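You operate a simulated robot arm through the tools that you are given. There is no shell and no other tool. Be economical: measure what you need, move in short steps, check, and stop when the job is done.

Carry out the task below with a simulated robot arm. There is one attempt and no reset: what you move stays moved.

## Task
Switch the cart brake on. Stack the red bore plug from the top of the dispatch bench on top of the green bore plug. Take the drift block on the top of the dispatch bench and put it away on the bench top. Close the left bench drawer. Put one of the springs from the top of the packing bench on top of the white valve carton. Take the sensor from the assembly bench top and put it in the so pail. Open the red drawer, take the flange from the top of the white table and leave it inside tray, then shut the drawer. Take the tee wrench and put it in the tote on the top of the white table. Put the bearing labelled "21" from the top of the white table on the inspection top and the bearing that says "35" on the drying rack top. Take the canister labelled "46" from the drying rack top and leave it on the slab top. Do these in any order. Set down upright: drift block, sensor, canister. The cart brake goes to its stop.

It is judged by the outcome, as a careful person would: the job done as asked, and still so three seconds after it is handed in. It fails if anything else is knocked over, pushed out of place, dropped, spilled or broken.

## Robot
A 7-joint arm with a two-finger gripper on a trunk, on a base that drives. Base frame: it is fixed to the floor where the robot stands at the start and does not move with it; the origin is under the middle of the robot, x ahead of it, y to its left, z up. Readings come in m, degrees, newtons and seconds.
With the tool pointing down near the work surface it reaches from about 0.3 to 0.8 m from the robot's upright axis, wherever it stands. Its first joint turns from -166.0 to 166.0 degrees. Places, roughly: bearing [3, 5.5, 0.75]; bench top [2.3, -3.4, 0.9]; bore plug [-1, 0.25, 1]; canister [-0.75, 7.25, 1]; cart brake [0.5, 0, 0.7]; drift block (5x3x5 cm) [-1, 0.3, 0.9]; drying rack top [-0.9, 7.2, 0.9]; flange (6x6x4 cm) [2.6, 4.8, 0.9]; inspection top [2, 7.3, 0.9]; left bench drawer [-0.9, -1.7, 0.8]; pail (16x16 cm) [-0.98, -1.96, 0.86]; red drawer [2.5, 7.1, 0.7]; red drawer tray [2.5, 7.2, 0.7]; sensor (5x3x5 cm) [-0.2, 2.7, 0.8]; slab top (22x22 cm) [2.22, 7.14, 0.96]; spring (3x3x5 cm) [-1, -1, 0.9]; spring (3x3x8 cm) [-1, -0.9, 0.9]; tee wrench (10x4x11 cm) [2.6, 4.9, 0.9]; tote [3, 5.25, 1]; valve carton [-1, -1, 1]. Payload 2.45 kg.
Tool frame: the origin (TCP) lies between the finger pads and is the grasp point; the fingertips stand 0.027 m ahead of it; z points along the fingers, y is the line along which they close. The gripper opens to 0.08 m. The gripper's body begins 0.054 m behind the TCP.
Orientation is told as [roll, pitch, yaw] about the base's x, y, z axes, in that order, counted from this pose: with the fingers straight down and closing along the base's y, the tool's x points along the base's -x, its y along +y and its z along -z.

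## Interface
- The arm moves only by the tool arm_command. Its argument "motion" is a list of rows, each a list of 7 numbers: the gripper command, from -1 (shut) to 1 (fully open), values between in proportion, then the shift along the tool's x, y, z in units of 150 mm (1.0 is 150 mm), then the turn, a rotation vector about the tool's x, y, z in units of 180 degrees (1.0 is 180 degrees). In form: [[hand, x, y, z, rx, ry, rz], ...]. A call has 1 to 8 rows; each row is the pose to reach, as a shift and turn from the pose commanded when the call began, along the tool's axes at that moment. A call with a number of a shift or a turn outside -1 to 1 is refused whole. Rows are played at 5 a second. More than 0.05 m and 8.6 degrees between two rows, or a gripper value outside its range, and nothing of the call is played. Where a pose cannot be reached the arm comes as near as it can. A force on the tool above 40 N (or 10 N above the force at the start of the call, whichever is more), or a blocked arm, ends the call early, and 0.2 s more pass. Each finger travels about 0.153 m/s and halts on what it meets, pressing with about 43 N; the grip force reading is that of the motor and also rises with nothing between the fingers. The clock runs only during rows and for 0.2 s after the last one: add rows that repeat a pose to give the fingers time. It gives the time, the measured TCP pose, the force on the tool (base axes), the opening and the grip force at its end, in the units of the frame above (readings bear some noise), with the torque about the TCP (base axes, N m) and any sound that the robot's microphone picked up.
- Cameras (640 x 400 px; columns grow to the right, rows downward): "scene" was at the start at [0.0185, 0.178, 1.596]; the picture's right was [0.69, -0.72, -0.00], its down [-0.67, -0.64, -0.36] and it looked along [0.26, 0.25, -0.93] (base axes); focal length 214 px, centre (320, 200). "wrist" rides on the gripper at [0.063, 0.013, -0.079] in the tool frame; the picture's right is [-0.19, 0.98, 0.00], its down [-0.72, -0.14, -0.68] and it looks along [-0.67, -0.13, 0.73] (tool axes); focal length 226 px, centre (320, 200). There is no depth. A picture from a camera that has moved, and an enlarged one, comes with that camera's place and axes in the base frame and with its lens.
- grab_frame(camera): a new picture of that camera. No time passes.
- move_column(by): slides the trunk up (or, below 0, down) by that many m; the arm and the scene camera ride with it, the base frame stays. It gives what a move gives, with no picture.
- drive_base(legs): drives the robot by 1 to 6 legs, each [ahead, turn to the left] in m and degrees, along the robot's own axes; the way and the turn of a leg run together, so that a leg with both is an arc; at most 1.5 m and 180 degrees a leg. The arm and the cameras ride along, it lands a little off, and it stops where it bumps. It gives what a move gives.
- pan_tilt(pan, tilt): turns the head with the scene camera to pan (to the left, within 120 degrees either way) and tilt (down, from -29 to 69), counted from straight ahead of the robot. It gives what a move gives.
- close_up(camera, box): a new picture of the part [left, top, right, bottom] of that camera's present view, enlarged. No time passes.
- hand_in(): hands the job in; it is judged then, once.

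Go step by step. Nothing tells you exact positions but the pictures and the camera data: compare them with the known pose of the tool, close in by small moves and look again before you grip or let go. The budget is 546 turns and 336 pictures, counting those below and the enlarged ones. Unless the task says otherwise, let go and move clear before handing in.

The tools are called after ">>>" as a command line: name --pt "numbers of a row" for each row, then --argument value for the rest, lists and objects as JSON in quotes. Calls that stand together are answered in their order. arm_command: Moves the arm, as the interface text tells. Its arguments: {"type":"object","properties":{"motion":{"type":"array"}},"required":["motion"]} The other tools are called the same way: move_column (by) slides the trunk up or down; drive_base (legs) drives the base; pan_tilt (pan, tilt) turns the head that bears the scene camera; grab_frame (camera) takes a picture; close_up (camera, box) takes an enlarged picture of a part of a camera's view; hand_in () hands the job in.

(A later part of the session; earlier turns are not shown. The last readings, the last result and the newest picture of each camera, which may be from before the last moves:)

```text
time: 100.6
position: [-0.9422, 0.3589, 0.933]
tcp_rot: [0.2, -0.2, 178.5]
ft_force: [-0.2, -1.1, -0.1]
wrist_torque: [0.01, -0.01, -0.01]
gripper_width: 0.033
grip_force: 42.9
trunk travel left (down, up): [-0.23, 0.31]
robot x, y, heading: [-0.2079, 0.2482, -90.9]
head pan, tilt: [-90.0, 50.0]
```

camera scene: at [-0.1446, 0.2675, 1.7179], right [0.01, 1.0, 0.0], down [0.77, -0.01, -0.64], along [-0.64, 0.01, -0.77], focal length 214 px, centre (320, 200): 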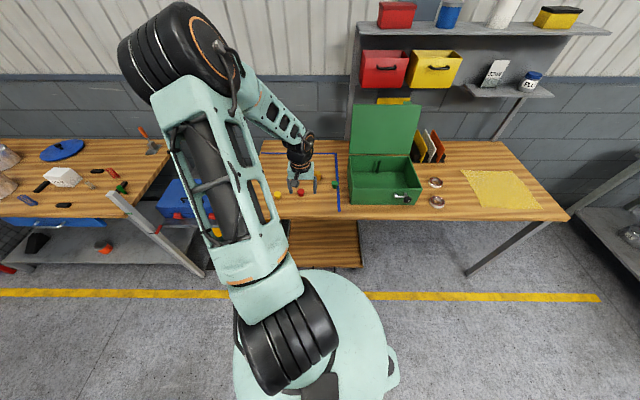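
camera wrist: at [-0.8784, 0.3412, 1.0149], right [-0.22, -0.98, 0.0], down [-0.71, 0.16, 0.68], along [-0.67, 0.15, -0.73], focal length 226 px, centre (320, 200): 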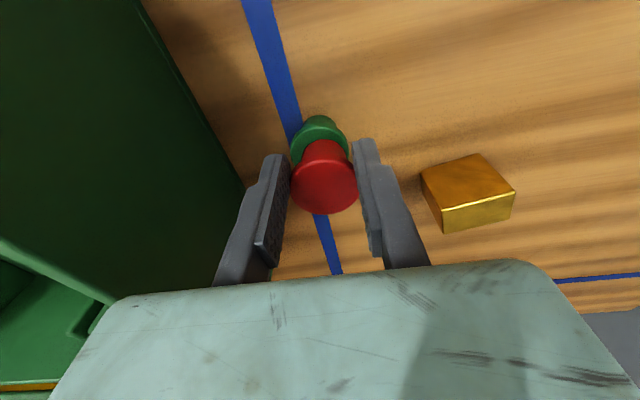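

>>> arm_command --pt "-1 0 0 0.01 0 0 0" --pt "-1 0 0 0.02 0 0 0" --pt "-1 0 0 0.03 0 0 0"

>>> close_up --camera "wrist" --box '[240, 90, 400, 230]'

```text
time: 101.4
position: [-0.9427, 0.3581, 0.9318]
tcp_rot: [0.0, -0.5, 178.6]
ft_force: [-0.1, 0.2, 20.2]
wrist_torque: [-0.04, 0.3, 0.01]
gripper_width: 0.0322
grip_force: 42.8
trunk travel left (down, up): [-0.23, 0.31]
robot x, y, heading: [-0.2084, 0.2506, -90.6]
head pan, tilt: [-90.0, 50.0]
```

```text
2.86 times, centred on (320, 160) of wrist
camera zoom: at [-0.8778, 0.3434, 1.0092], right [-0.22, -0.98, 0.0], down [-0.71, 0.16, 0.69], along [-0.67, 0.15, -0.73], focal length 646 px, centre (320, 314)
```

zoom: 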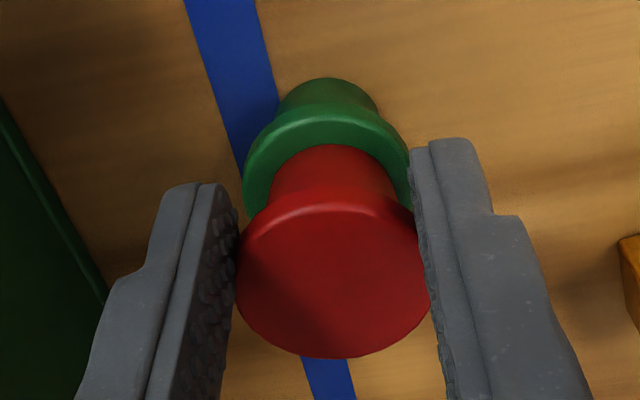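

Contact made and well aligned; release and rise.

>>> arm_command --pt "-1 0 0 -0.012 0 0 0" --pt "0 0 0 -0.012 0 0 0" --pt "0.6 0 0 -0.012 0 0 0" --pt "0.6 0 0 -0.1 0 0 0" --pt "0.6 0 0 -0.4 0 0 0" --pt "0.6 0 0 -0.7 0 0 0"

>>> grab_frame --camera "wrist"

```text
time: 102.8
position: [-0.9424, 0.3552, 1.0353]
tcp_rot: [0.1, -0.2, 178.4]
ft_force: [0.6, 0.1, 0.2]
wrist_torque: [-0.01, 0.01, 0.02]
gripper_width: 0.064
grip_force: 0.1
trunk travel left (down, up): [-0.23, 0.31]
robot x, y, heading: [-0.2087, 0.2504, -90.4]
head pan, tilt: [-90.0, 50.0]
```

```text
271 pictures are left
camera wrist: at [-0.8775, 0.341, 1.1132], right [-0.22, -0.98, 0.0], down [-0.71, 0.16, 0.68], along [-0.67, 0.15, -0.73], focal length 226 px, centre (320, 200)
```

wrist: 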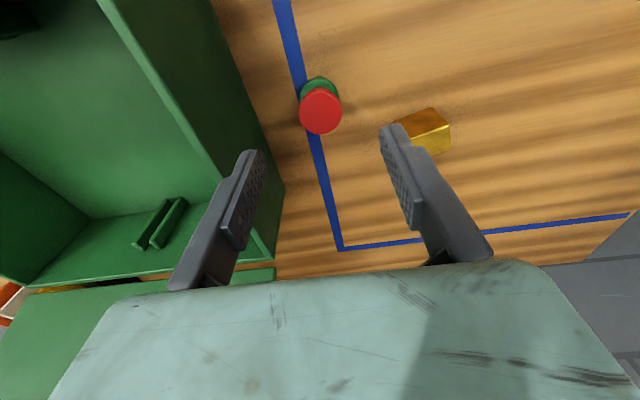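

Stack is good. Next the drift block; I examine it from close by.

>>> arm_command --pt "1 0.1 0.3 0 0 0 0" --pt "1 0.2 0.6 0 0 0 0"

>>> close_up --camera "wrist" --box '[240, 60, 400, 180]'

```text
time: 103.4
position: [-0.9152, 0.2637, 1.0353]
tcp_rot: [0.1, -0.2, 178.3]
ft_force: [0.5, -0.9, -0.5]
wrist_torque: [0.0, -0.01, 0.01]
gripper_width: 0.0798
grip_force: 0.0
trunk travel left (down, up): [-0.23, 0.31]
robot x, y, heading: [-0.2067, 0.2509, -90.7]
head pan, tilt: [-90.0, 50.0]
```

```text
3.33 times, centred on (320, 120) of wrist
camera zoom: at [-0.85, 0.2502, 1.1127], right [-0.22, -0.98, 0.0], down [-0.71, 0.16, 0.68], along [-0.67, 0.15, -0.73], focal length 754 px, centre (320, 467)
```

zoom: 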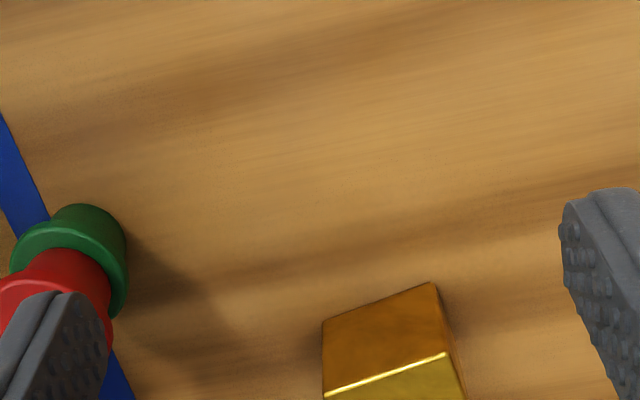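

>>> close_up --camera "wrist" --box '[280, 120, 400, 210]'

```text
4.44 times, centred on (340, 165) of wrist
camera zoom: at [-0.85, 0.2502, 1.1127], right [-0.22, -0.98, 0.0], down [-0.71, 0.16, 0.68], along [-0.67, 0.15, -0.73], focal length 1005 px, centre (231, 356)
```

zoom: 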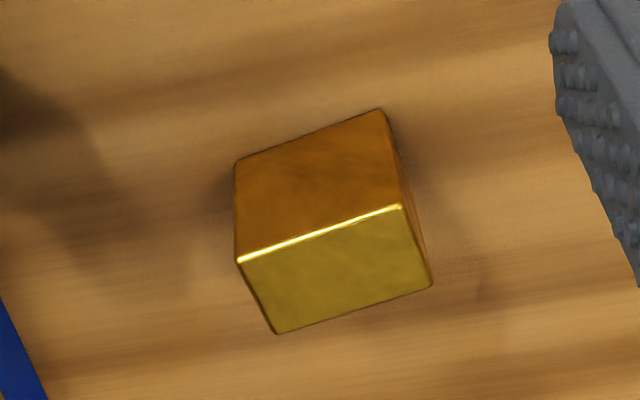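

The block is ≈(-1.012,0.259), about 4.3×2.6 cm, on the edge of reach. I check the room between base and bench to move closer.

>>> pan_tilt --pan -90 --tilt 69

>>> grab_frame --camera "scene"

```text
time: 104.2
position: [-0.9153, 0.265, 1.0334]
tcp_rot: [0.1, -0.2, 178.3]
ft_force: [-0.2, 0.1, -0.2]
wrist_torque: [-0.03, 0.01, -0.03]
gripper_width: 0.0799
grip_force: 0.1
trunk travel left (down, up): [-0.23, 0.31]
robot x, y, heading: [-0.2064, 0.2514, -90.8]
head pan, tilt: [-90.0, 68.8]
```

```text
268 pictures are left
camera scene: at [-0.1238, 0.2683, 1.576], right [0.01, 1.0, 0.0], down [0.93, -0.01, -0.36], along [-0.36, 0.0, -0.93], focal length 214 px, centre (320, 200)
```

scene: 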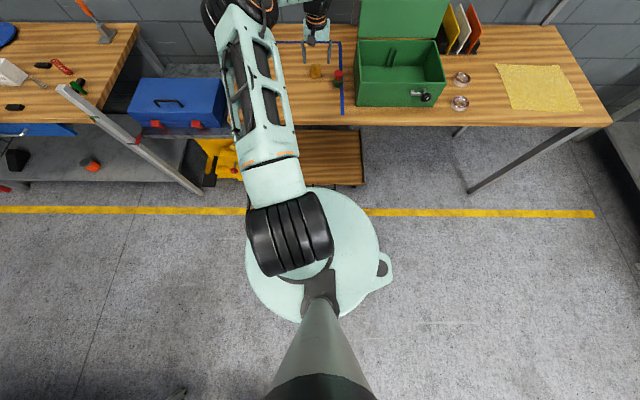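

The base seems able to go closer. I retract the arm, then do a small S-manoeuvre to shift 0.1 m toward the bench.

>>> arm_command --pt "1 0.3 0.02 -0.1 0 0 0" --pt "1 0.6 0.04 -0.2 0 0 0" --pt "1 0.9 0.06 -0.3 0 0 0"

>>> arm_command --pt "1 0.3 0.02 0 0 0 0" --pt "1 0.6 0.04 0 0 0 0" --pt "1 0.9 0.06 0 0 0 0"

>>> drive_base --legs '[[0, -20], [0.14, 0], [0, 40], [-0.14, 0], [0, -20]]'

```text
time: 105.0
position: [-0.7808, 0.2515, 1.0815]
tcp_rot: [0.1, -0.2, 178.5]
ft_force: [-1.0, 0.6, -0.1]
wrist_torque: [0.03, 0.04, 0.02]
gripper_width: 0.0799
grip_force: 0.3
trunk travel left (down, up): [-0.23, 0.31]
robot x, y, heading: [-0.2043, 0.247, -90.7]
head pan, tilt: [-90.0, 68.8]
```

```text
time: 105.8
position: [-0.6442, 0.2414, 1.0754]
tcp_rot: [0.1, -0.2, 178.5]
ft_force: [0.1, 0.0, -0.2]
wrist_torque: [0.0, -0.04, 0.0]
gripper_width: 0.08
grip_force: 0.1
trunk travel left (down, up): [-0.23, 0.31]
robot x, y, heading: [-0.2049, 0.2508, -90.5]
head pan, tilt: [-90.0, 68.8]
```

```text
time: 112.2
position: [-0.7382, 0.2447, 1.0775]
tcp_rot: [0.1, -0.2, 178.5]
ft_force: [-0.2, -0.4, -0.1]
wrist_torque: [-0.01, -0.03, -0.01]
gripper_width: 0.0799
grip_force: 0.0
trunk travel left (down, up): [-0.23, 0.31]
robot x, y, heading: [-0.303, 0.2513, -90.7]
head pan, tilt: [-90.0, 68.8]
```

>>> arm_command --pt "1 -0.3 -0.01 0.05 0 0 -0.02" --pt "1 -0.6 -0.03 0.1 0 0 -0.04" --pt "1 -0.9 -0.04 0.2 0 0 -0.061"

>>> grab_frame --camera "wrist"

```text
time: 113.0
position: [-0.8743, 0.2539, 1.0466]
tcp_rot: [0.1, -0.2, -170.4]
ft_force: [0.2, -0.1, 0.0]
wrist_torque: [0.02, -0.02, -0.02]
gripper_width: 0.0802
grip_force: 0.1
trunk travel left (down, up): [-0.23, 0.31]
robot x, y, heading: [-0.2993, 0.253, -90.4]
head pan, tilt: [-90.0, 68.8]
```

```text
267 pictures are left
camera wrist: at [-0.8092, 0.2523, 1.1253], right [-0.03, -1.0, 0.0], down [-0.73, 0.02, 0.68], along [-0.68, 0.02, -0.73], focal length 226 px, centre (320, 200)
```

wrist: 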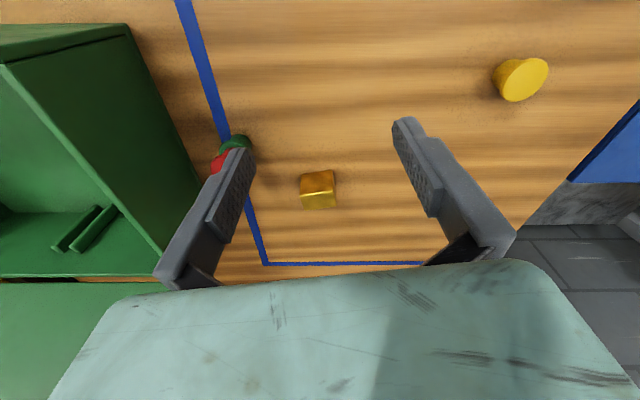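

>>> arm_command --pt "1 -0.3 -0.06 0.05 0 0 0" --pt "1 -0.6 -0.12 0.1 0 0 0" --pt "1 -0.889 -0.184 0.2 0 0 0" --pt "1 -0.889 -0.184 0.444 0 0 0"

>>> grab_frame --camera "wrist"

```text
time: 114.0
position: [-1.0137, 0.2576, 0.9803]
tcp_rot: [0.1, -0.2, -170.4]
ft_force: [-1.1, -0.5, -0.7]
wrist_torque: [0.0, -0.03, -0.02]
gripper_width: 0.0798
grip_force: 0.1
trunk travel left (down, up): [-0.23, 0.31]
robot x, y, heading: [-0.2992, 0.2514, -90.7]
head pan, tilt: [-90.0, 68.8]
```

```text
266 pictures are left
camera wrist: at [-0.9465, 0.2543, 1.0592], right [-0.03, -1.0, 0.0], down [-0.73, 0.02, 0.68], along [-0.68, 0.02, -0.73], focal length 226 px, centre (320, 200)
```

wrist: 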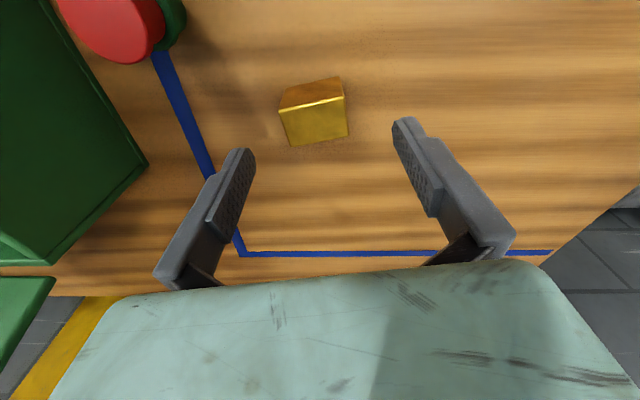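

>>> arm_command --pt "1 0.02 0 0.2 0 0 0" --pt "1 0.02 0 0.4 0 0 0" --pt "1 0.02 0 0.55 0 0 0" --pt "-1 0.02 0 0.55 0 0 0" --pt "-1 0.02 0 0.55 0 0 0" --pt "-1 0.02 0 0.55 0 0 0"

>>> grab_frame --camera "wrist"

```text
time: 115.4
position: [-1.0106, 0.2581, 0.8974]
tcp_rot: [0.1, -0.2, -170.4]
ft_force: [0.4, 1.0, -0.2]
wrist_torque: [0.02, -0.03, -0.03]
gripper_width: 0.0455
grip_force: 42.8
trunk travel left (down, up): [-0.23, 0.31]
robot x, y, heading: [-0.3016, 0.2547, -90.5]
head pan, tilt: [-90.0, 68.8]
```

```text
265 pictures are left
camera wrist: at [-0.9432, 0.2555, 0.9759], right [-0.03, -1.0, 0.0], down [-0.73, 0.02, 0.68], along [-0.68, 0.02, -0.73], focal length 226 px, centre (320, 200)
```

wrist: 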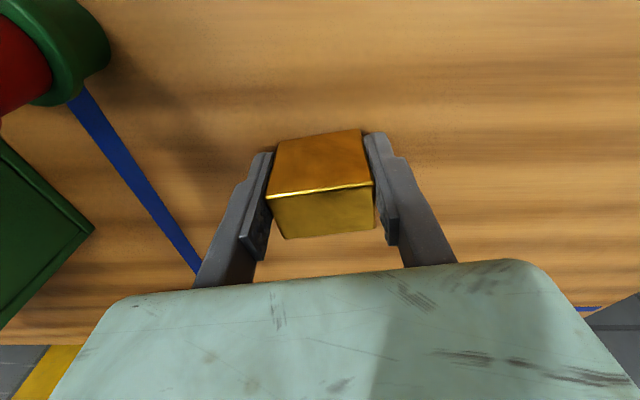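

Grasped the block (4.5 cm). Lift and retract.

>>> arm_command --pt "-1 0 0 -0.3 0 0 0" --pt "-1 0 0 -0.6 0 0 0" --pt "-1 0.1 0 -0.85 0 0 0" --pt "-1 0.35 0 -1 0 0 0" --pt "-1 0.66 0 -1 0 0 0" --pt "-1 0.97 0 -1 0 0 0"

>>> arm_command --pt "-1 0.3 0 -0.05 0 0 0" --pt "-1 0.6 0 -0.2 0 0 0" --pt "-1 0.85 0 -0.4 0 0 0" --pt "-1 1 0 -0.65 0 0 0"

>>> pan_tilt --pan 0 --tilt 25

>>> grab_frame --camera "scene"

```text
time: 116.8
position: [-0.8634, 0.2851, 1.0506]
tcp_rot: [0.0, -0.2, -170.4]
ft_force: [0.2, 0.0, -5.2]
wrist_torque: [0.02, -0.02, -0.01]
gripper_width: 0.0454
grip_force: 43.2
trunk travel left (down, up): [-0.23, 0.31]
robot x, y, heading: [-0.303, 0.2535, -90.6]
head pan, tilt: [-90.0, 68.8]
```

```text
refused: row 2 steps farther than a row can; nothing moved
```

```text
time: 118.5
position: [-0.8638, 0.2843, 1.0491]
tcp_rot: [0.1, -0.2, -170.4]
ft_force: [0.3, 0.2, -5.0]
wrist_torque: [0.02, -0.06, 0.01]
gripper_width: 0.0456
grip_force: 42.9
trunk travel left (down, up): [-0.23, 0.31]
robot x, y, heading: [-0.3081, 0.2518, -90.5]
head pan, tilt: [0.0, 25.0]
```

```text
264 pictures are left
camera scene: at [-0.1646, 0.1795, 1.6354], right [-1.0, 0.01, 0.0], down [0.01, 0.42, -0.91], along [-0.01, -0.91, -0.42], focal length 214 px, centre (320, 200)
```

scene: 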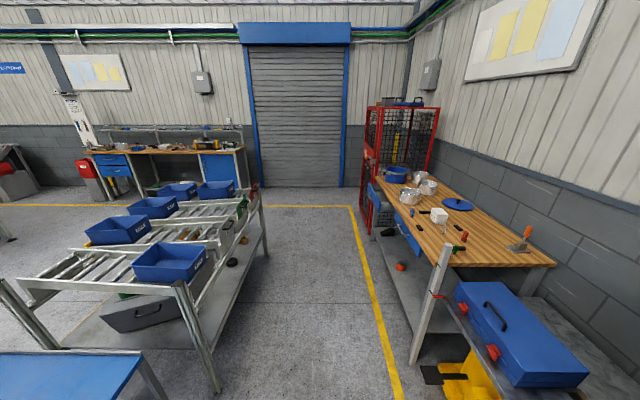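

The way ahead is clear. I finish retracting, then drive down the corridor toward the far bench.

>>> arm_command --pt "-1 0.28 0 -0.1 0 0 0" --pt "-1 0.56 0 -0.2 0 0 0" --pt "-1 0.84 0.05 -0.35 0 0 0" --pt "-1 0.97 0.05 -0.6 0 0 0"

>>> drive_base --legs '[[0, 10], [1.25, 0], [0, -10], [1.5, 0], [0.25, 0]]'

>>> grab_frame --camera "scene"

```text
time: 119.5
position: [-0.716, 0.3016, 1.1377]
tcp_rot: [0.1, -0.3, -170.5]
ft_force: [0.4, 0.2, -5.7]
wrist_torque: [0.0, -0.01, -0.01]
gripper_width: 0.0455
grip_force: 43.0
trunk travel left (down, up): [-0.23, 0.31]
robot x, y, heading: [-0.3022, 0.2556, -90.5]
head pan, tilt: [0.0, 25.0]
```

```text
time: 135.6
position: [-0.5217, -2.6912, 1.1379]
tcp_rot: [0.1, -0.2, -169.3]
ft_force: [0.5, -0.9, -5.2]
wrist_torque: [0.05, -0.04, 0.0]
gripper_width: 0.0456
grip_force: 42.7
trunk travel left (down, up): [-0.23, 0.31]
robot x, y, heading: [-0.1025, -2.7311, -89.4]
head pan, tilt: [0.0, 25.0]
```

```text
263 pictures are left
camera scene: at [0.0339, -2.8015, 1.6353], right [-1.0, -0.01, 0.0], down [0.0, 0.42, -0.91], along [0.01, -0.91, -0.42], focal length 214 px, centre (320, 200)
```

scene: 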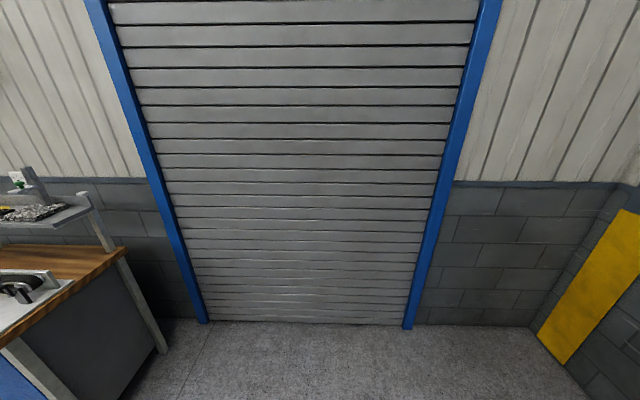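

>>> drive_base --legs '[[0, 89.5]]'

>>> pan_tilt --pan -35 --tilt 30

>>> grab_frame --camera "scene"

```text
time: 139.9
position: [-0.1395, -3.1464, 1.1372]
tcp_rot: [0.1, -0.2, -78.8]
ft_force: [0.4, 0.5, -4.6]
wrist_torque: [0.07, 0.03, 0.02]
gripper_width: 0.0455
grip_force: 43.3
trunk travel left (down, up): [-0.23, 0.31]
robot x, y, heading: [-0.1043, -2.7288, 0.9]
head pan, tilt: [0.0, 25.0]
```

```text
time: 141.0
position: [-0.1384, -3.1453, 1.137]
tcp_rot: [0.0, -0.2, -78.9]
ft_force: [0.7, -0.7, -5.3]
wrist_torque: [0.06, -0.01, -0.03]
gripper_width: 0.0457
grip_force: 43.1
trunk travel left (down, up): [-0.23, 0.31]
robot x, y, heading: [-0.1033, -2.7253, 1.0]
head pan, tilt: [-35.0, 30.0]
```

```text
262 pictures are left
camera scene: at [-0.0532, -2.6409, 1.6275], right [-0.56, -0.83, 0.0], down [-0.41, 0.28, -0.87], along [0.72, -0.48, -0.5], focal length 214 px, centre (320, 200)
```

scene: 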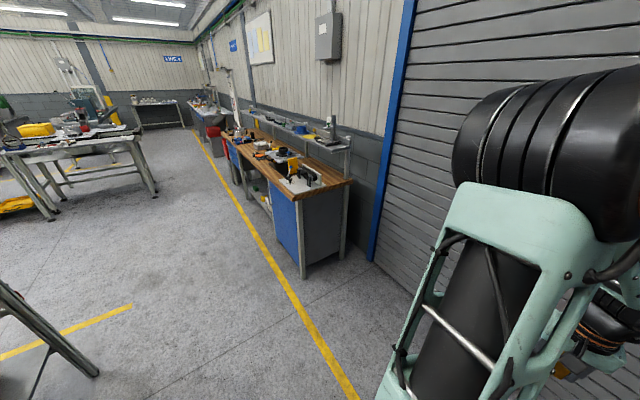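

>>> drive_base --legs '[[0, -3], [1.5, 0], [0.3, 0], [0, 3]]'

>>> pan_tilt --pan -60 --tilt 40

>>> grab_frame --camera "scene"

```text
time: 150.8
position: [1.6253, -3.2257, 1.1365]
tcp_rot: [0.1, -0.1, -80.0]
ft_force: [0.0, -0.1, -5.6]
wrist_torque: [0.07, 0.04, 0.02]
gripper_width: 0.0455
grip_force: 42.4
trunk travel left (down, up): [-0.23, 0.31]
robot x, y, heading: [1.6688, -2.8108, 0.1]
head pan, tilt: [-35.0, 30.0]
```

```text
time: 151.7
position: [1.6254, -3.2256, 1.1374]
tcp_rot: [0.2, -0.1, -80.0]
ft_force: [0.0, -0.1, -4.3]
wrist_torque: [0.04, 0.02, 0.0]
gripper_width: 0.0453
grip_force: 42.7
trunk travel left (down, up): [-0.23, 0.31]
robot x, y, heading: [1.669, -2.8094, 0.0]
head pan, tilt: [-60.0, 40.0]
```

```text
261 pictures are left
camera scene: at [1.6886, -2.7437, 1.6121], right [-0.87, -0.5, 0.0], down [-0.32, 0.56, -0.77], along [0.38, -0.66, -0.64], focal length 214 px, centre (320, 200)
```

scene: 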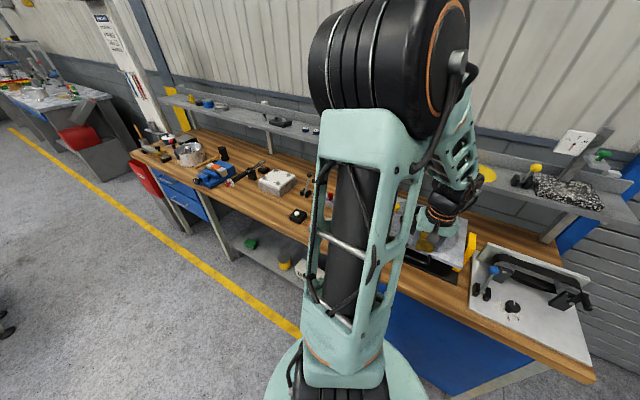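

>>> close_up --camera "scene" --box '[130, 110, 330, 250]'

```text
2.86 times, centred on (230, 180) of scene
camera zoom: at [1.6886, -2.7437, 1.6121], right [-0.87, -0.5, 0.0], down [-0.32, 0.56, -0.77], along [0.38, -0.66, -0.64], focal length 613 px, centre (577, 257)
```

zoom: 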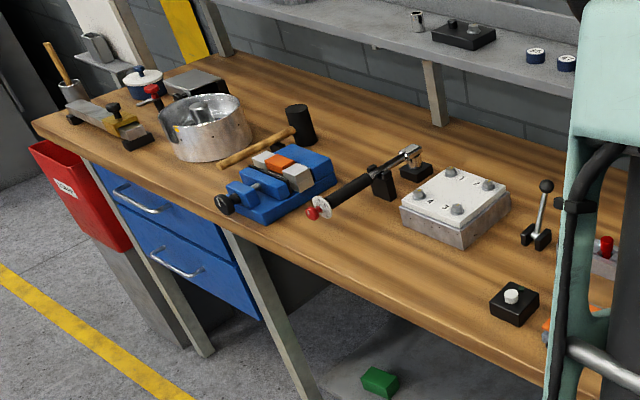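

I'll set the block near (2.30,-3.35), in the free area in front of the white box. Drive 0.62 m ahead.

>>> drive_base --legs '[[0.62, 0]]'

>>> pan_tilt --pan -100 --tilt 50

>>> grab_frame --camera "scene"

>>> grab_frame --camera "wrist"

```text
time: 155.1
position: [2.2475, -3.2241, 1.1375]
tcp_rot: [0.1, -0.2, -79.5]
ft_force: [0.0, 0.2, -5.2]
wrist_torque: [0.04, 0.0, 0.01]
gripper_width: 0.0458
grip_force: 43.0
trunk travel left (down, up): [-0.23, 0.31]
robot x, y, heading: [2.291, -2.8042, 0.2]
head pan, tilt: [-60.0, 40.0]
```

```text
time: 156.2
position: [2.248, -3.223, 1.1382]
tcp_rot: [0.2, -0.2, -79.5]
ft_force: [-0.1, 0.0, -4.8]
wrist_torque: [0.03, 0.01, 0.02]
gripper_width: 0.0457
grip_force: 43.0
trunk travel left (down, up): [-0.23, 0.31]
robot x, y, heading: [2.2869, -2.8061, 0.3]
head pan, tilt: [-100.0, 50.0]
```

```text
259 pictures are left
camera scene: at [2.2521, -2.7441, 1.5979], right [-0.99, 0.17, 0.0], down [0.13, 0.76, -0.64], along [-0.11, -0.63, -0.77], focal length 214 px, centre (320, 200)
```

scene: 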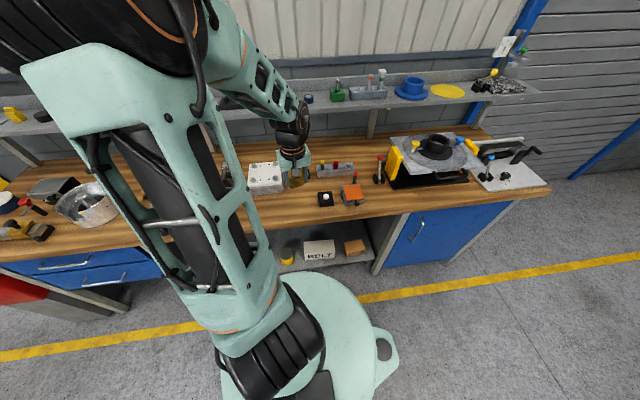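

```text
258 pictures are left
camera wrist: at [2.2501, -3.1597, 1.2159], right [1.0, -0.01, 0.0], down [-0.01, -0.73, 0.68], along [-0.01, -0.68, -0.73], focal length 226 px, centre (320, 200)
```

wrist: 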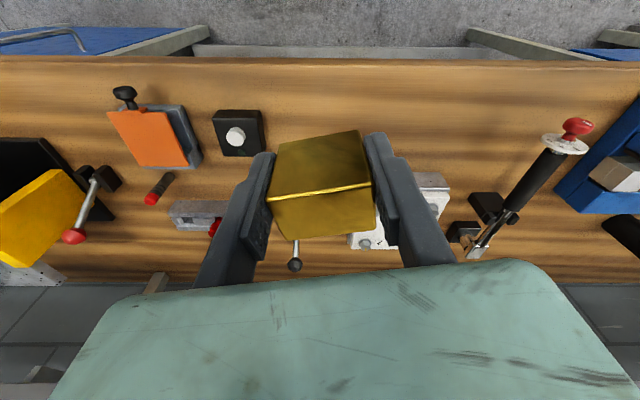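

>>> arm_command --pt "-1 -0.2 0.06 0.1 0 0 0" --pt "-1 -0.41 0.12 0.3 0 0 0" --pt "-1 -0.62 0.17 0.5 0 0 0" --pt "-1 -0.62 0.17 0.8 0 0 0" --pt "-1 -0.62 0.17 0.92 0 0 0"

>>> grab_frame --camera "wrist"

>>> close_up --camera "scene" --box '[220, 120, 400, 230]'

```text
time: 157.4
position: [2.2921, -3.3101, 1.001]
tcp_rot: [0.1, -0.2, -79.6]
ft_force: [-0.9, 0.3, -6.4]
wrist_torque: [0.08, -0.02, -0.01]
gripper_width: 0.0458
grip_force: 42.4
trunk travel left (down, up): [-0.23, 0.31]
robot x, y, heading: [2.2838, -2.8068, 0.4]
head pan, tilt: [-100.0, 50.0]
```

```text
257 pictures are left
camera wrist: at [2.2941, -3.2463, 1.0788], right [1.0, -0.01, 0.0], down [-0.01, -0.73, 0.68], along [-0.01, -0.68, -0.73], focal length 226 px, centre (320, 200)
```

wrist: 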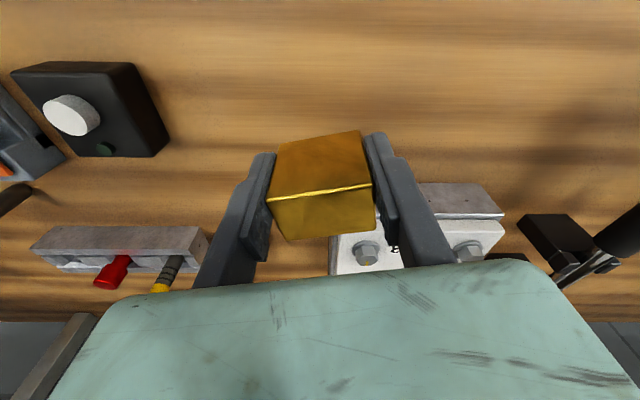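

```text
3.56 times, centred on (310, 175) of scene
camera zoom: at [2.2519, -2.7442, 1.5979], right [-0.99, 0.17, 0.0], down [0.13, 0.76, -0.64], along [-0.11, -0.63, -0.77], focal length 763 px, centre (356, 289)
```

zoom: 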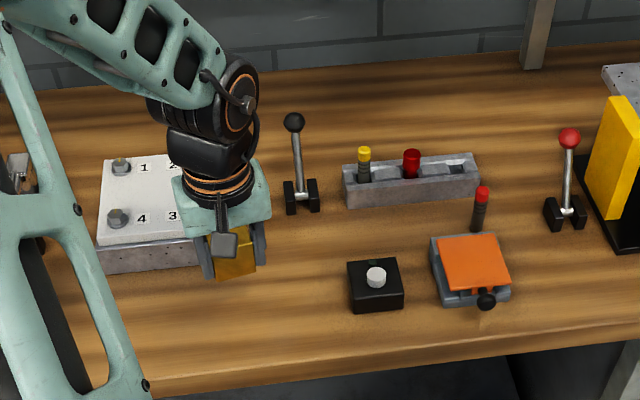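

>>> arm_command --pt "-1 -0.05 0 0.25 0 0 0" --pt "-1 -0.1 0 0.45 0 0 0" --pt "-1 -0.1 0 0.6 0 0 0" --pt "-1 -0.1 0 0.64 0 0 0"

>>> grab_frame --camera "wrist"

```text
time: 158.1
position: [2.2932, -3.3259, 0.9351]
tcp_rot: [0.2, -0.5, -79.6]
ft_force: [1.4, 2.9, 8.9]
wrist_torque: [0.13, 0.29, -0.09]
gripper_width: 0.0451
grip_force: 43.5
trunk travel left (down, up): [-0.23, 0.31]
robot x, y, heading: [2.2871, -2.8058, 0.3]
head pan, tilt: [-100.0, 50.0]
stopped in row 3: the force on the tool passed its limit at 134 N (the readings are from after the stop); the commanded pose is now the measured one
```

```text
255 pictures are left
camera wrist: at [2.2947, -3.2616, 1.0134], right [1.0, -0.01, 0.0], down [-0.01, -0.73, 0.69], along [0.0, -0.69, -0.73], focal length 226 px, centre (320, 200)
```

wrist: 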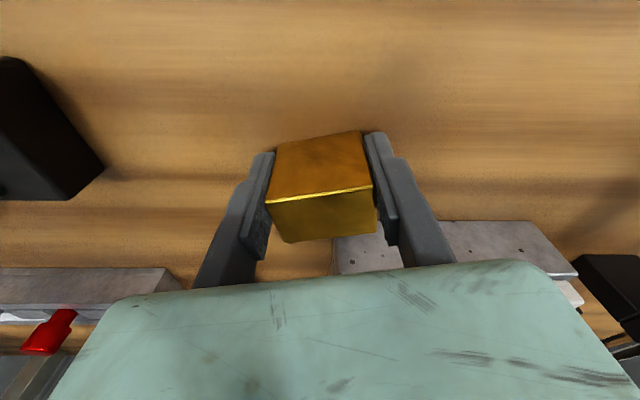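

The bench is higher than assumed (z≈0.905); the block stands on it. Release and lift.

>>> arm_command --pt "-0.2 0 0 0 0 0 0" --pt "0.5 0 0 0 0 0 0" --pt "0.8 0 0 -0.05 0 0 0" --pt "0.8 0 0 -0.3 0 0 0" --pt "0.8 0 0 -0.6 0 0 0" --pt "0.8 0 0 -0.9 0 0 0"

>>> grab_frame --camera "wrist"

```text
time: 159.5
position: [2.2919, -3.3242, 1.0695]
tcp_rot: [0.2, -0.3, -79.6]
ft_force: [0.3, -0.2, -0.2]
wrist_torque: [0.01, 0.0, -0.04]
gripper_width: 0.0718
grip_force: 0.0
trunk travel left (down, up): [-0.23, 0.31]
robot x, y, heading: [2.2888, -2.8061, 0.4]
head pan, tilt: [-100.0, 50.0]
```

```text
254 pictures are left
camera wrist: at [2.2933, -3.2605, 1.1484], right [1.0, -0.01, 0.0], down [-0.01, -0.73, 0.69], along [-0.01, -0.69, -0.73], focal length 226 px, centre (320, 200)
```

wrist: 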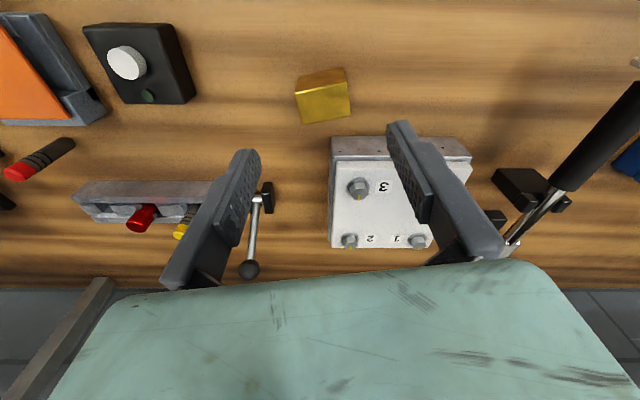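

Block placed. Retract and drive back to the packing bench.

>>> arm_command --pt "1 0.25 0 -0.2 0 0 0" --pt "1 0.5 0 -0.35 0 0 0" --pt "1 0.8 0 -0.4 0 0 0"

>>> drive_base --legs '[[-1.5, 0], [-0.9, 0], [0, -90], [-1.5, 0]]'

>>> pan_tilt --pan -100 --tilt 45

>>> grab_frame --camera "scene"

```text
time: 160.3
position: [2.2669, -3.2036, 1.1277]
tcp_rot: [0.3, -0.2, -79.5]
ft_force: [-0.2, -0.4, -0.2]
wrist_torque: [0.05, 0.02, -0.02]
gripper_width: 0.08
grip_force: 0.1
trunk travel left (down, up): [-0.23, 0.31]
robot x, y, heading: [2.2906, -2.8056, 0.5]
head pan, tilt: [-100.0, 50.0]
```

```text
time: 183.1
position: [-0.4984, -1.2429, 1.1269]
tcp_rot: [0.3, -0.4, -170.0]
ft_force: [-0.1, 0.5, -0.2]
wrist_torque: [0.01, -0.03, 0.0]
gripper_width: 0.08
grip_force: 0.1
trunk travel left (down, up): [-0.23, 0.31]
robot x, y, heading: [-0.0998, -1.2653, -89.8]
head pan, tilt: [-100.0, 50.0]
```

```text
time: 183.8
position: [-0.4977, -1.2417, 1.1271]
tcp_rot: [0.2, -0.3, -170.0]
ft_force: [0.5, 0.4, -0.2]
wrist_torque: [0.01, -0.04, 0.03]
gripper_width: 0.0798
grip_force: 0.1
trunk travel left (down, up): [-0.23, 0.31]
robot x, y, heading: [-0.1015, -1.2653, -89.8]
head pan, tilt: [-100.0, 45.0]
```

```text
253 pictures are left
camera scene: at [-0.0434, -1.233, 1.6048], right [0.17, 0.98, 0.0], down [0.7, -0.12, -0.71], along [-0.7, 0.12, -0.71], focal length 214 px, centre (320, 200)
```

scene: 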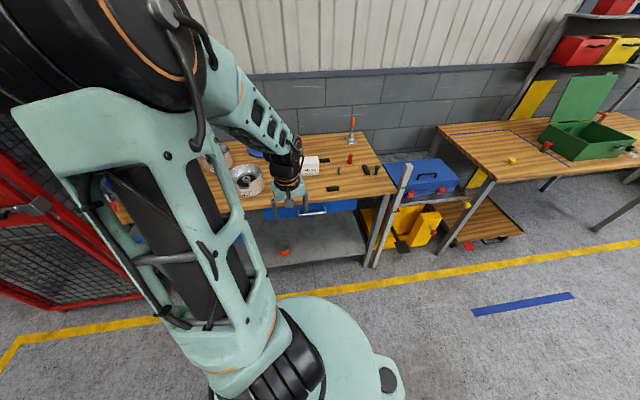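

>>> drive_base --legs '[[0, 35], [-0.37, 0], [0, -35]]'

>>> pan_tilt --pan -75 --tilt 50

>>> grab_frame --camera "scene"

>>> grab_frame --camera "wrist"

```text
time: 189.5
position: [-0.7029, -0.925, 1.1276]
tcp_rot: [0.3, -0.3, -171.7]
ft_force: [0.0, -0.5, -0.6]
wrist_torque: [-0.03, 0.03, 0.05]
gripper_width: 0.0801
grip_force: 0.0
trunk travel left (down, up): [-0.23, 0.31]
robot x, y, heading: [-0.3067, -0.9611, -91.5]
head pan, tilt: [-100.0, 45.0]
```

```text
time: 190.4
position: [-0.7021, -0.9256, 1.1271]
tcp_rot: [0.3, -0.3, -171.7]
ft_force: [0.3, 0.2, 0.3]
wrist_torque: [-0.01, 0.04, 0.01]
gripper_width: 0.0799
grip_force: 0.0
trunk travel left (down, up): [-0.23, 0.31]
robot x, y, heading: [-0.308, -0.9642, -91.8]
head pan, tilt: [-75.0, 50.0]
```

```text
252 pictures are left
camera scene: at [-0.2429, -0.9636, 1.5979], right [-0.23, 0.97, 0.0], down [0.75, 0.17, -0.64], along [-0.63, -0.15, -0.77], focal length 214 px, centre (320, 200)
```

scene: 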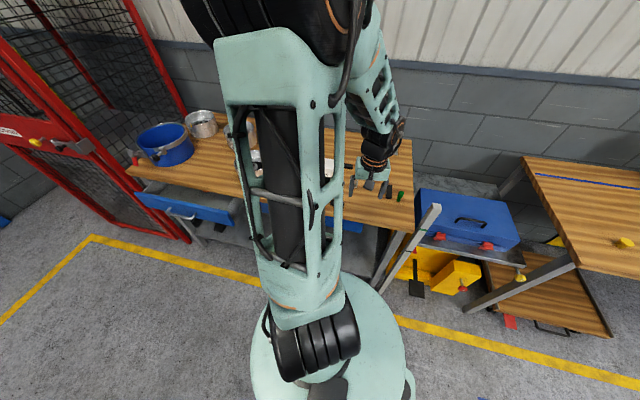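

```text
251 pictures are left
camera wrist: at [-0.6357, -0.929, 1.2055], right [-0.05, -1.0, 0.0], down [-0.73, 0.04, 0.69], along [-0.68, 0.03, -0.73], focal length 226 px, centre (320, 200)
```

wrist: 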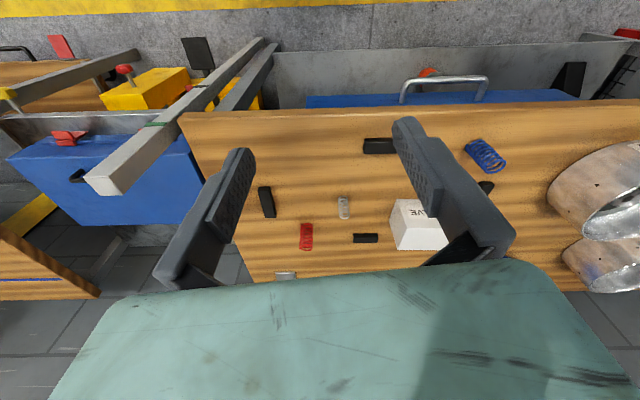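

>>> close_up --camera "wrist" --box '[250, 120, 450, 260]'

>>> close_up --camera "wrist" --box '[420, 110, 540, 220]'

```text
2.86 times, centred on (350, 190) of wrist
camera zoom: at [-0.6357, -0.929, 1.2055], right [-0.05, -1.0, 0.0], down [-0.73, 0.04, 0.69], along [-0.68, 0.03, -0.73], focal length 646 px, centre (234, 229)
```

zoom: 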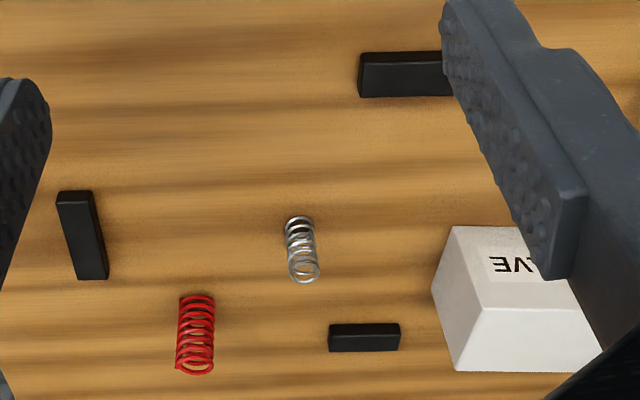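

```text
3.64 times, centred on (480, 165) of wrist
camera zoom: at [-0.6357, -0.929, 1.2055], right [-0.05, -1.0, 0.0], down [-0.73, 0.04, 0.69], along [-0.68, 0.03, -0.73], focal length 822 px, centre (-262, 327)
```

zoom: 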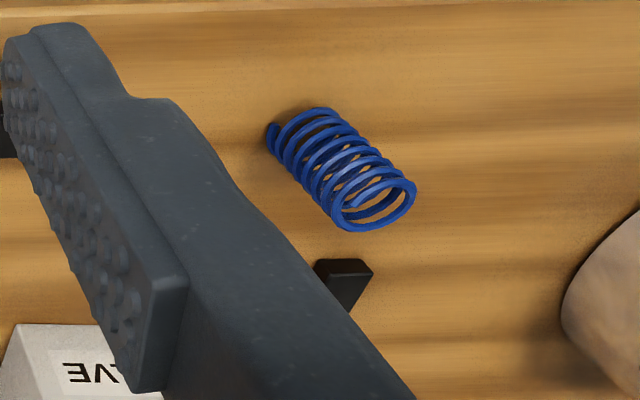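

Springs stand upright: a short gray one ≈(-0.947,-0.961). I'll use it; first a closer second view for height.

>>> arm_command --pt "1 -0.24 0.016 0.12 0 0 0" --pt "1 -0.48 0.03 0.24 0 0 0" --pt "1 -0.72 0.05 0.36 0 0 0" --pt "1 -0.952 0.063 0.48 0 0 0"

>>> grab_frame --camera "wrist"

```text
time: 191.4
position: [-0.8453, -0.955, 1.0579]
tcp_rot: [0.1, -0.2, -171.8]
ft_force: [-0.9, -0.5, 0.0]
wrist_torque: [0.05, -0.06, 0.0]
gripper_width: 0.08
grip_force: 0.1
trunk travel left (down, up): [-0.23, 0.31]
robot x, y, heading: [-0.306, -0.9636, -92.0]
head pan, tilt: [-75.0, 50.0]
```

```text
248 pictures are left
camera wrist: at [-0.7788, -0.9589, 1.1358], right [-0.05, -1.0, 0.0], down [-0.73, 0.04, 0.68], along [-0.68, 0.03, -0.73], focal length 226 px, centre (320, 200)
```

wrist: 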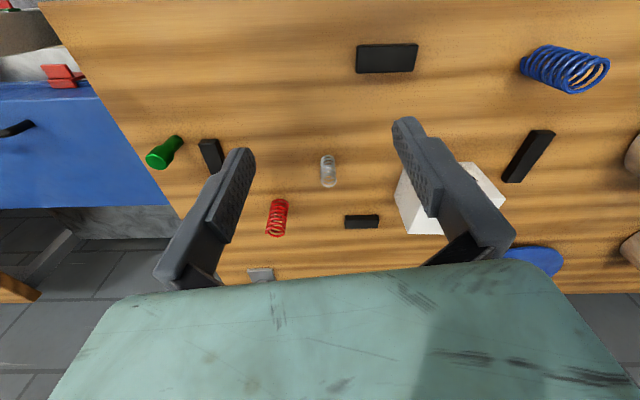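

>>> arm_command --pt "1 -0.25 -0.02 0.15 0 0 0" --pt "1 -0.5 -0.04 0.3 0 0 0" --pt "1 -0.692 -0.06 0.45 0 0 0"

>>> grab_frame --camera "wrist"

```text
time: 192.2
position: [-0.948, -0.9627, 0.9892]
tcp_rot: [0.2, -0.3, -171.6]
ft_force: [-0.5, -0.7, 0.6]
wrist_torque: [0.05, 0.03, 0.03]
gripper_width: 0.08
grip_force: 0.0
trunk travel left (down, up): [-0.23, 0.31]
robot x, y, heading: [-0.3079, -0.9598, -91.6]
head pan, tilt: [-75.0, 50.0]
```

```text
247 pictures are left
camera wrist: at [-0.8808, -0.9656, 1.068], right [-0.05, -1.0, 0.0], down [-0.73, 0.04, 0.69], along [-0.68, 0.03, -0.73], focal length 226 px, centre (320, 200)
```

wrist: 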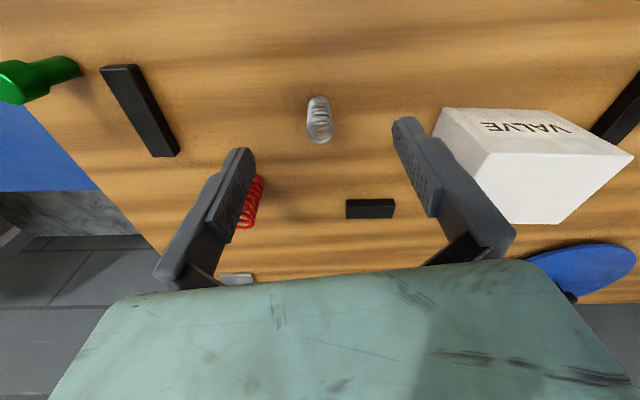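

>>> arm_command --pt "1 -0.027 0 0.2 0 0 0" --pt "1 -0.027 0 0.4 0 0 0" --pt "1 -0.027 0 0.55 0 0 0"

>>> grab_frame --camera "wrist"

```text
time: 193.0
position: [-0.9511, -0.9619, 0.9058]
tcp_rot: [0.2, -0.4, -171.7]
ft_force: [-0.1, 0.5, -0.3]
wrist_torque: [0.02, 0.01, 0.03]
gripper_width: 0.0803
grip_force: 0.0
trunk travel left (down, up): [-0.23, 0.31]
robot x, y, heading: [-0.3063, -0.9586, -91.6]
head pan, tilt: [-75.0, 50.0]
```

```text
246 pictures are left
camera wrist: at [-0.8849, -0.9666, 0.9842], right [-0.05, -1.0, 0.0], down [-0.73, 0.04, 0.69], along [-0.68, 0.03, -0.73], focal length 226 px, centre (320, 200)
```

wrist: 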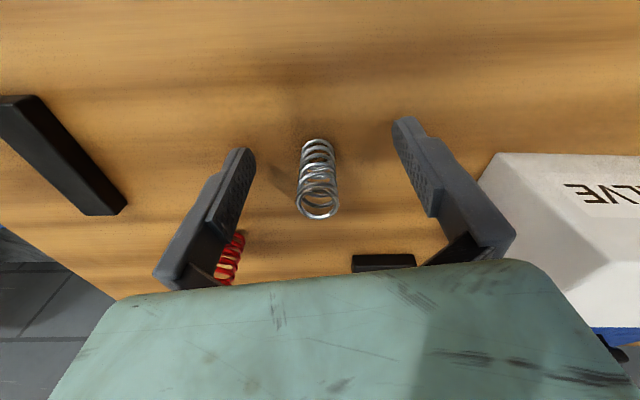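

>>> arm_command --pt "-1 0 0 0 0 0 0" --pt "-1 0 0 0 0 0 0" --pt "-1 0 0 0 0 0 0" --pt "-1 0 0 0 0 0 0" --pt "-1 0 0 -0.2 0 0 0" --pt "-1 0 0 -0.5 0 0 0"

>>> grab_frame --camera "wrist"

```text
time: 194.4
position: [-0.9501, -0.9641, 0.9803]
tcp_rot: [0.2, -0.3, -171.6]
ft_force: [-0.3, 0.2, 0.1]
wrist_torque: [0.0, 0.01, 0.0]
gripper_width: 0.0001
grip_force: 29.8
trunk travel left (down, up): [-0.23, 0.31]
robot x, y, heading: [-0.3065, -0.9601, -91.7]
head pan, tilt: [-75.0, 50.0]
```

```text
245 pictures are left
camera wrist: at [-0.8841, -0.9677, 1.0592], right [-0.05, -1.0, 0.0], down [-0.73, 0.04, 0.69], along [-0.68, 0.03, -0.73], focal length 226 px, centre (320, 200)
```

wrist: 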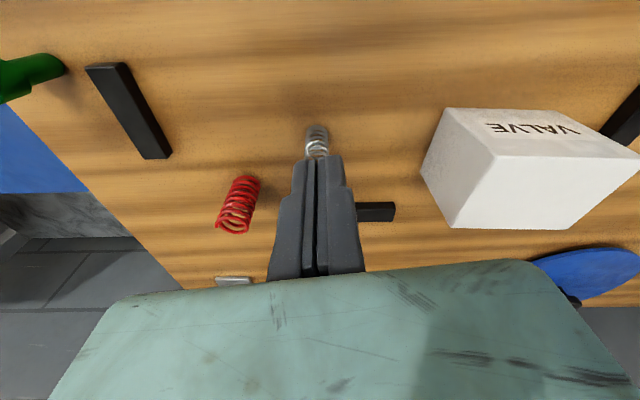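

The spring was not held. I look at it closely.

>>> arm_command --pt "1 0.2 0 0 0 0 0" --pt "1 0.2 0 0 0 0 0"

>>> close_up --camera "wrist" --box '[240, 90, 400, 210]'

```text
time: 195.0
position: [-0.9212, -0.9592, 0.9812]
tcp_rot: [0.1, -0.4, -171.7]
ft_force: [0.3, 0.3, -0.6]
wrist_torque: [0.02, 0.04, 0.01]
gripper_width: 0.08
grip_force: 0.1
trunk travel left (down, up): [-0.23, 0.31]
robot x, y, heading: [-0.3064, -0.9578, -92.0]
head pan, tilt: [-75.0, 50.0]
```

```text
3.33 times, centred on (320, 150) of wrist
camera zoom: at [-0.8547, -0.9617, 1.0599], right [-0.05, -1.0, 0.0], down [-0.73, 0.04, 0.69], along [-0.69, 0.03, -0.73], focal length 754 px, centre (320, 367)
```

zoom: 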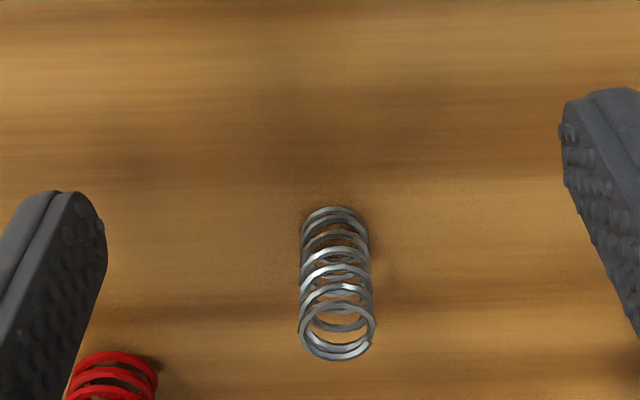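

>>> arm_command --pt "1 -0.2 -0.02 0 0 0 0" --pt "1 -0.398 -0.044 0 0 0 0" --pt "1 -0.398 -0.044 0.3 0 0 0" --pt "1 -0.398 -0.044 0.55 0 0 0"

>>> close_up --camera "wrist" --box '[220, 110, 420, 260]'

```text
time: 196.0
position: [-0.9795, -0.9604, 0.8987]
tcp_rot: [0.3, -0.4, -171.8]
ft_force: [-0.5, 0.2, 0.5]
wrist_torque: [-0.01, -0.03, -0.02]
gripper_width: 0.0797
grip_force: 0.0
trunk travel left (down, up): [-0.23, 0.31]
robot x, y, heading: [-0.3085, -0.9617, -91.9]
head pan, tilt: [-75.0, 50.0]
```

```text
2.67 times, centred on (320, 185) of wrist
camera zoom: at [-0.9141, -0.9641, 0.9775], right [-0.05, -1.0, 0.0], down [-0.73, 0.04, 0.69], along [-0.69, 0.03, -0.73], focal length 603 px, centre (320, 240)
```

zoom: 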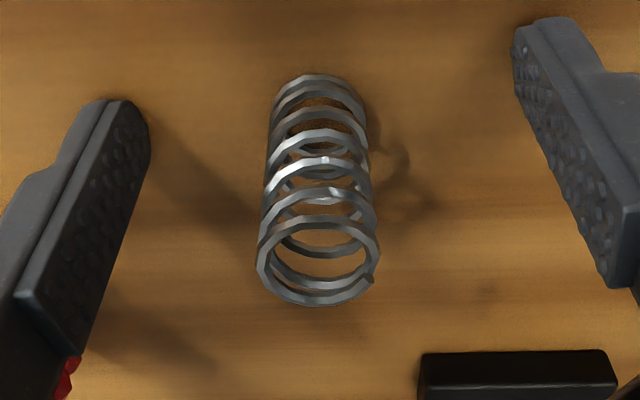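

>>> arm_command --pt "-0.3 0 0 0 0 0 0" --pt "-0.5 0 0 0 0 0 0" --pt "-0.5 0 0 0 0 0 0"

>>> close_up --camera "wrist" --box '[220, 110, 420, 260]'

```text
time: 196.8
position: [-0.9808, -0.9612, 0.8991]
tcp_rot: [0.2, -0.2, -171.6]
ft_force: [-0.2, -0.1, -0.3]
wrist_torque: [0.01, 0.0, -0.02]
gripper_width: 0.0208
grip_force: 9.5
trunk travel left (down, up): [-0.23, 0.31]
robot x, y, heading: [-0.3068, -0.966, -91.8]
head pan, tilt: [-75.0, 50.0]
```

```text
2.67 times, centred on (320, 185) of wrist
camera zoom: at [-0.9141, -0.9644, 0.9775], right [-0.05, -1.0, 0.0], down [-0.73, 0.04, 0.69], along [-0.68, 0.03, -0.73], focal length 603 px, centre (320, 240)
```

zoom: 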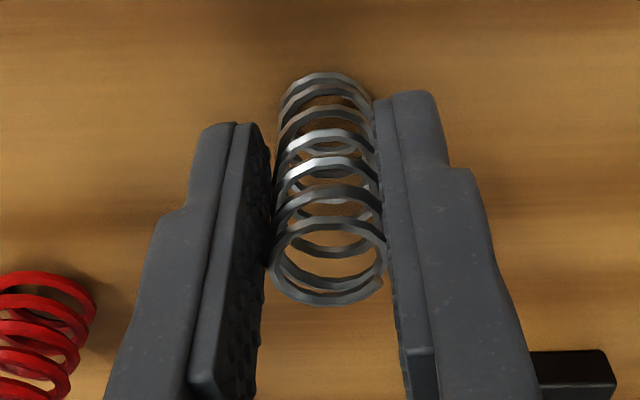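

A gentle command (-0.5) holds it with 9.5 N. Lift gently.

>>> arm_command --pt "-0.52 0 0 -0.05 0 0 0" --pt "-0.52 0 0 -0.15 0 0 0" --pt "-0.52 0 0 -0.3 0 0 0" --pt "-0.52 0 0 -0.5 0 0 0" --pt "-0.52 0 0 -0.7 0 0 0"

>>> grab_frame --camera "wrist"

```text
time: 198.0
position: [-0.981, -0.9608, 1.0037]
tcp_rot: [0.2, -0.3, -171.5]
ft_force: [0.4, -0.3, -1.1]
wrist_torque: [-0.01, -0.01, 0.02]
gripper_width: 0.0202
grip_force: 0.9
trunk travel left (down, up): [-0.23, 0.31]
robot x, y, heading: [-0.3079, -0.959, -91.5]
head pan, tilt: [-75.0, 50.0]
```

```text
241 pictures are left
camera wrist: at [-0.9148, -0.9635, 1.0827], right [-0.05, -1.0, 0.0], down [-0.73, 0.04, 0.69], along [-0.68, 0.03, -0.73], focal length 226 px, centre (320, 200)
```

wrist: 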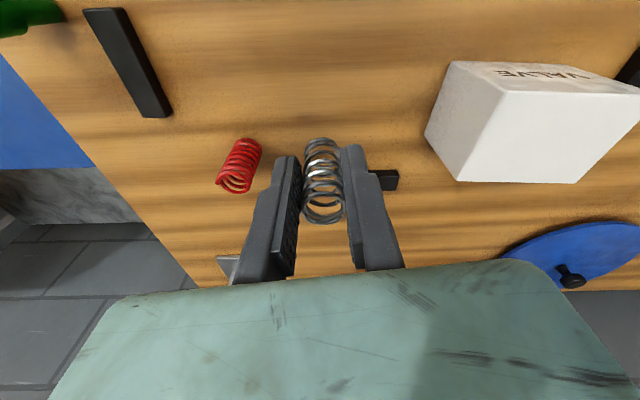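

>>> arm_command --pt "-0.54 0 0 -0.12 0 0 0" --pt "-0.54 -0.07 0.25 -0.12 0 0 0" --pt "-0.54 -0.14 0.5 -0.12 0 0 0" --pt "-0.54 -0.21 0.75 -0.12 0 0 0" --pt "-0.54 -0.279 0.98 -0.12 0 0 0"

>>> grab_frame --camera "wrist"

```text
time: 199.2
position: [-1.001, -1.1133, 1.0228]
tcp_rot: [0.1, -0.3, -171.7]
ft_force: [0.4, -0.5, -0.2]
wrist_torque: [0.01, 0.01, 0.03]
gripper_width: 0.0197
grip_force: 43.1
trunk travel left (down, up): [-0.23, 0.31]
robot x, y, heading: [-0.3075, -0.9596, -91.8]
head pan, tilt: [-75.0, 50.0]
```

```text
240 pictures are left
camera wrist: at [-0.9341, -1.1177, 1.1004], right [-0.05, -1.0, 0.0], down [-0.73, 0.04, 0.69], along [-0.68, 0.03, -0.73], focal length 226 px, centre (320, 200)
```

wrist: 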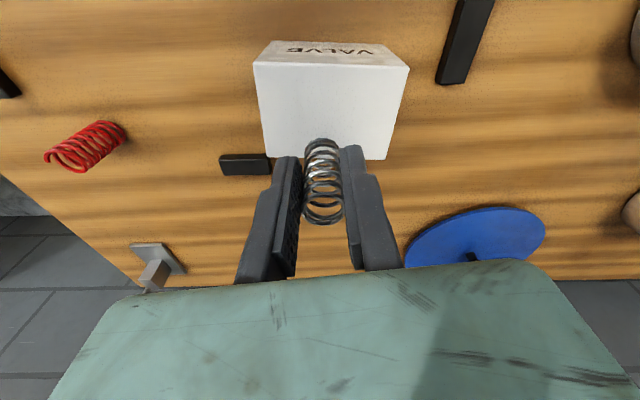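

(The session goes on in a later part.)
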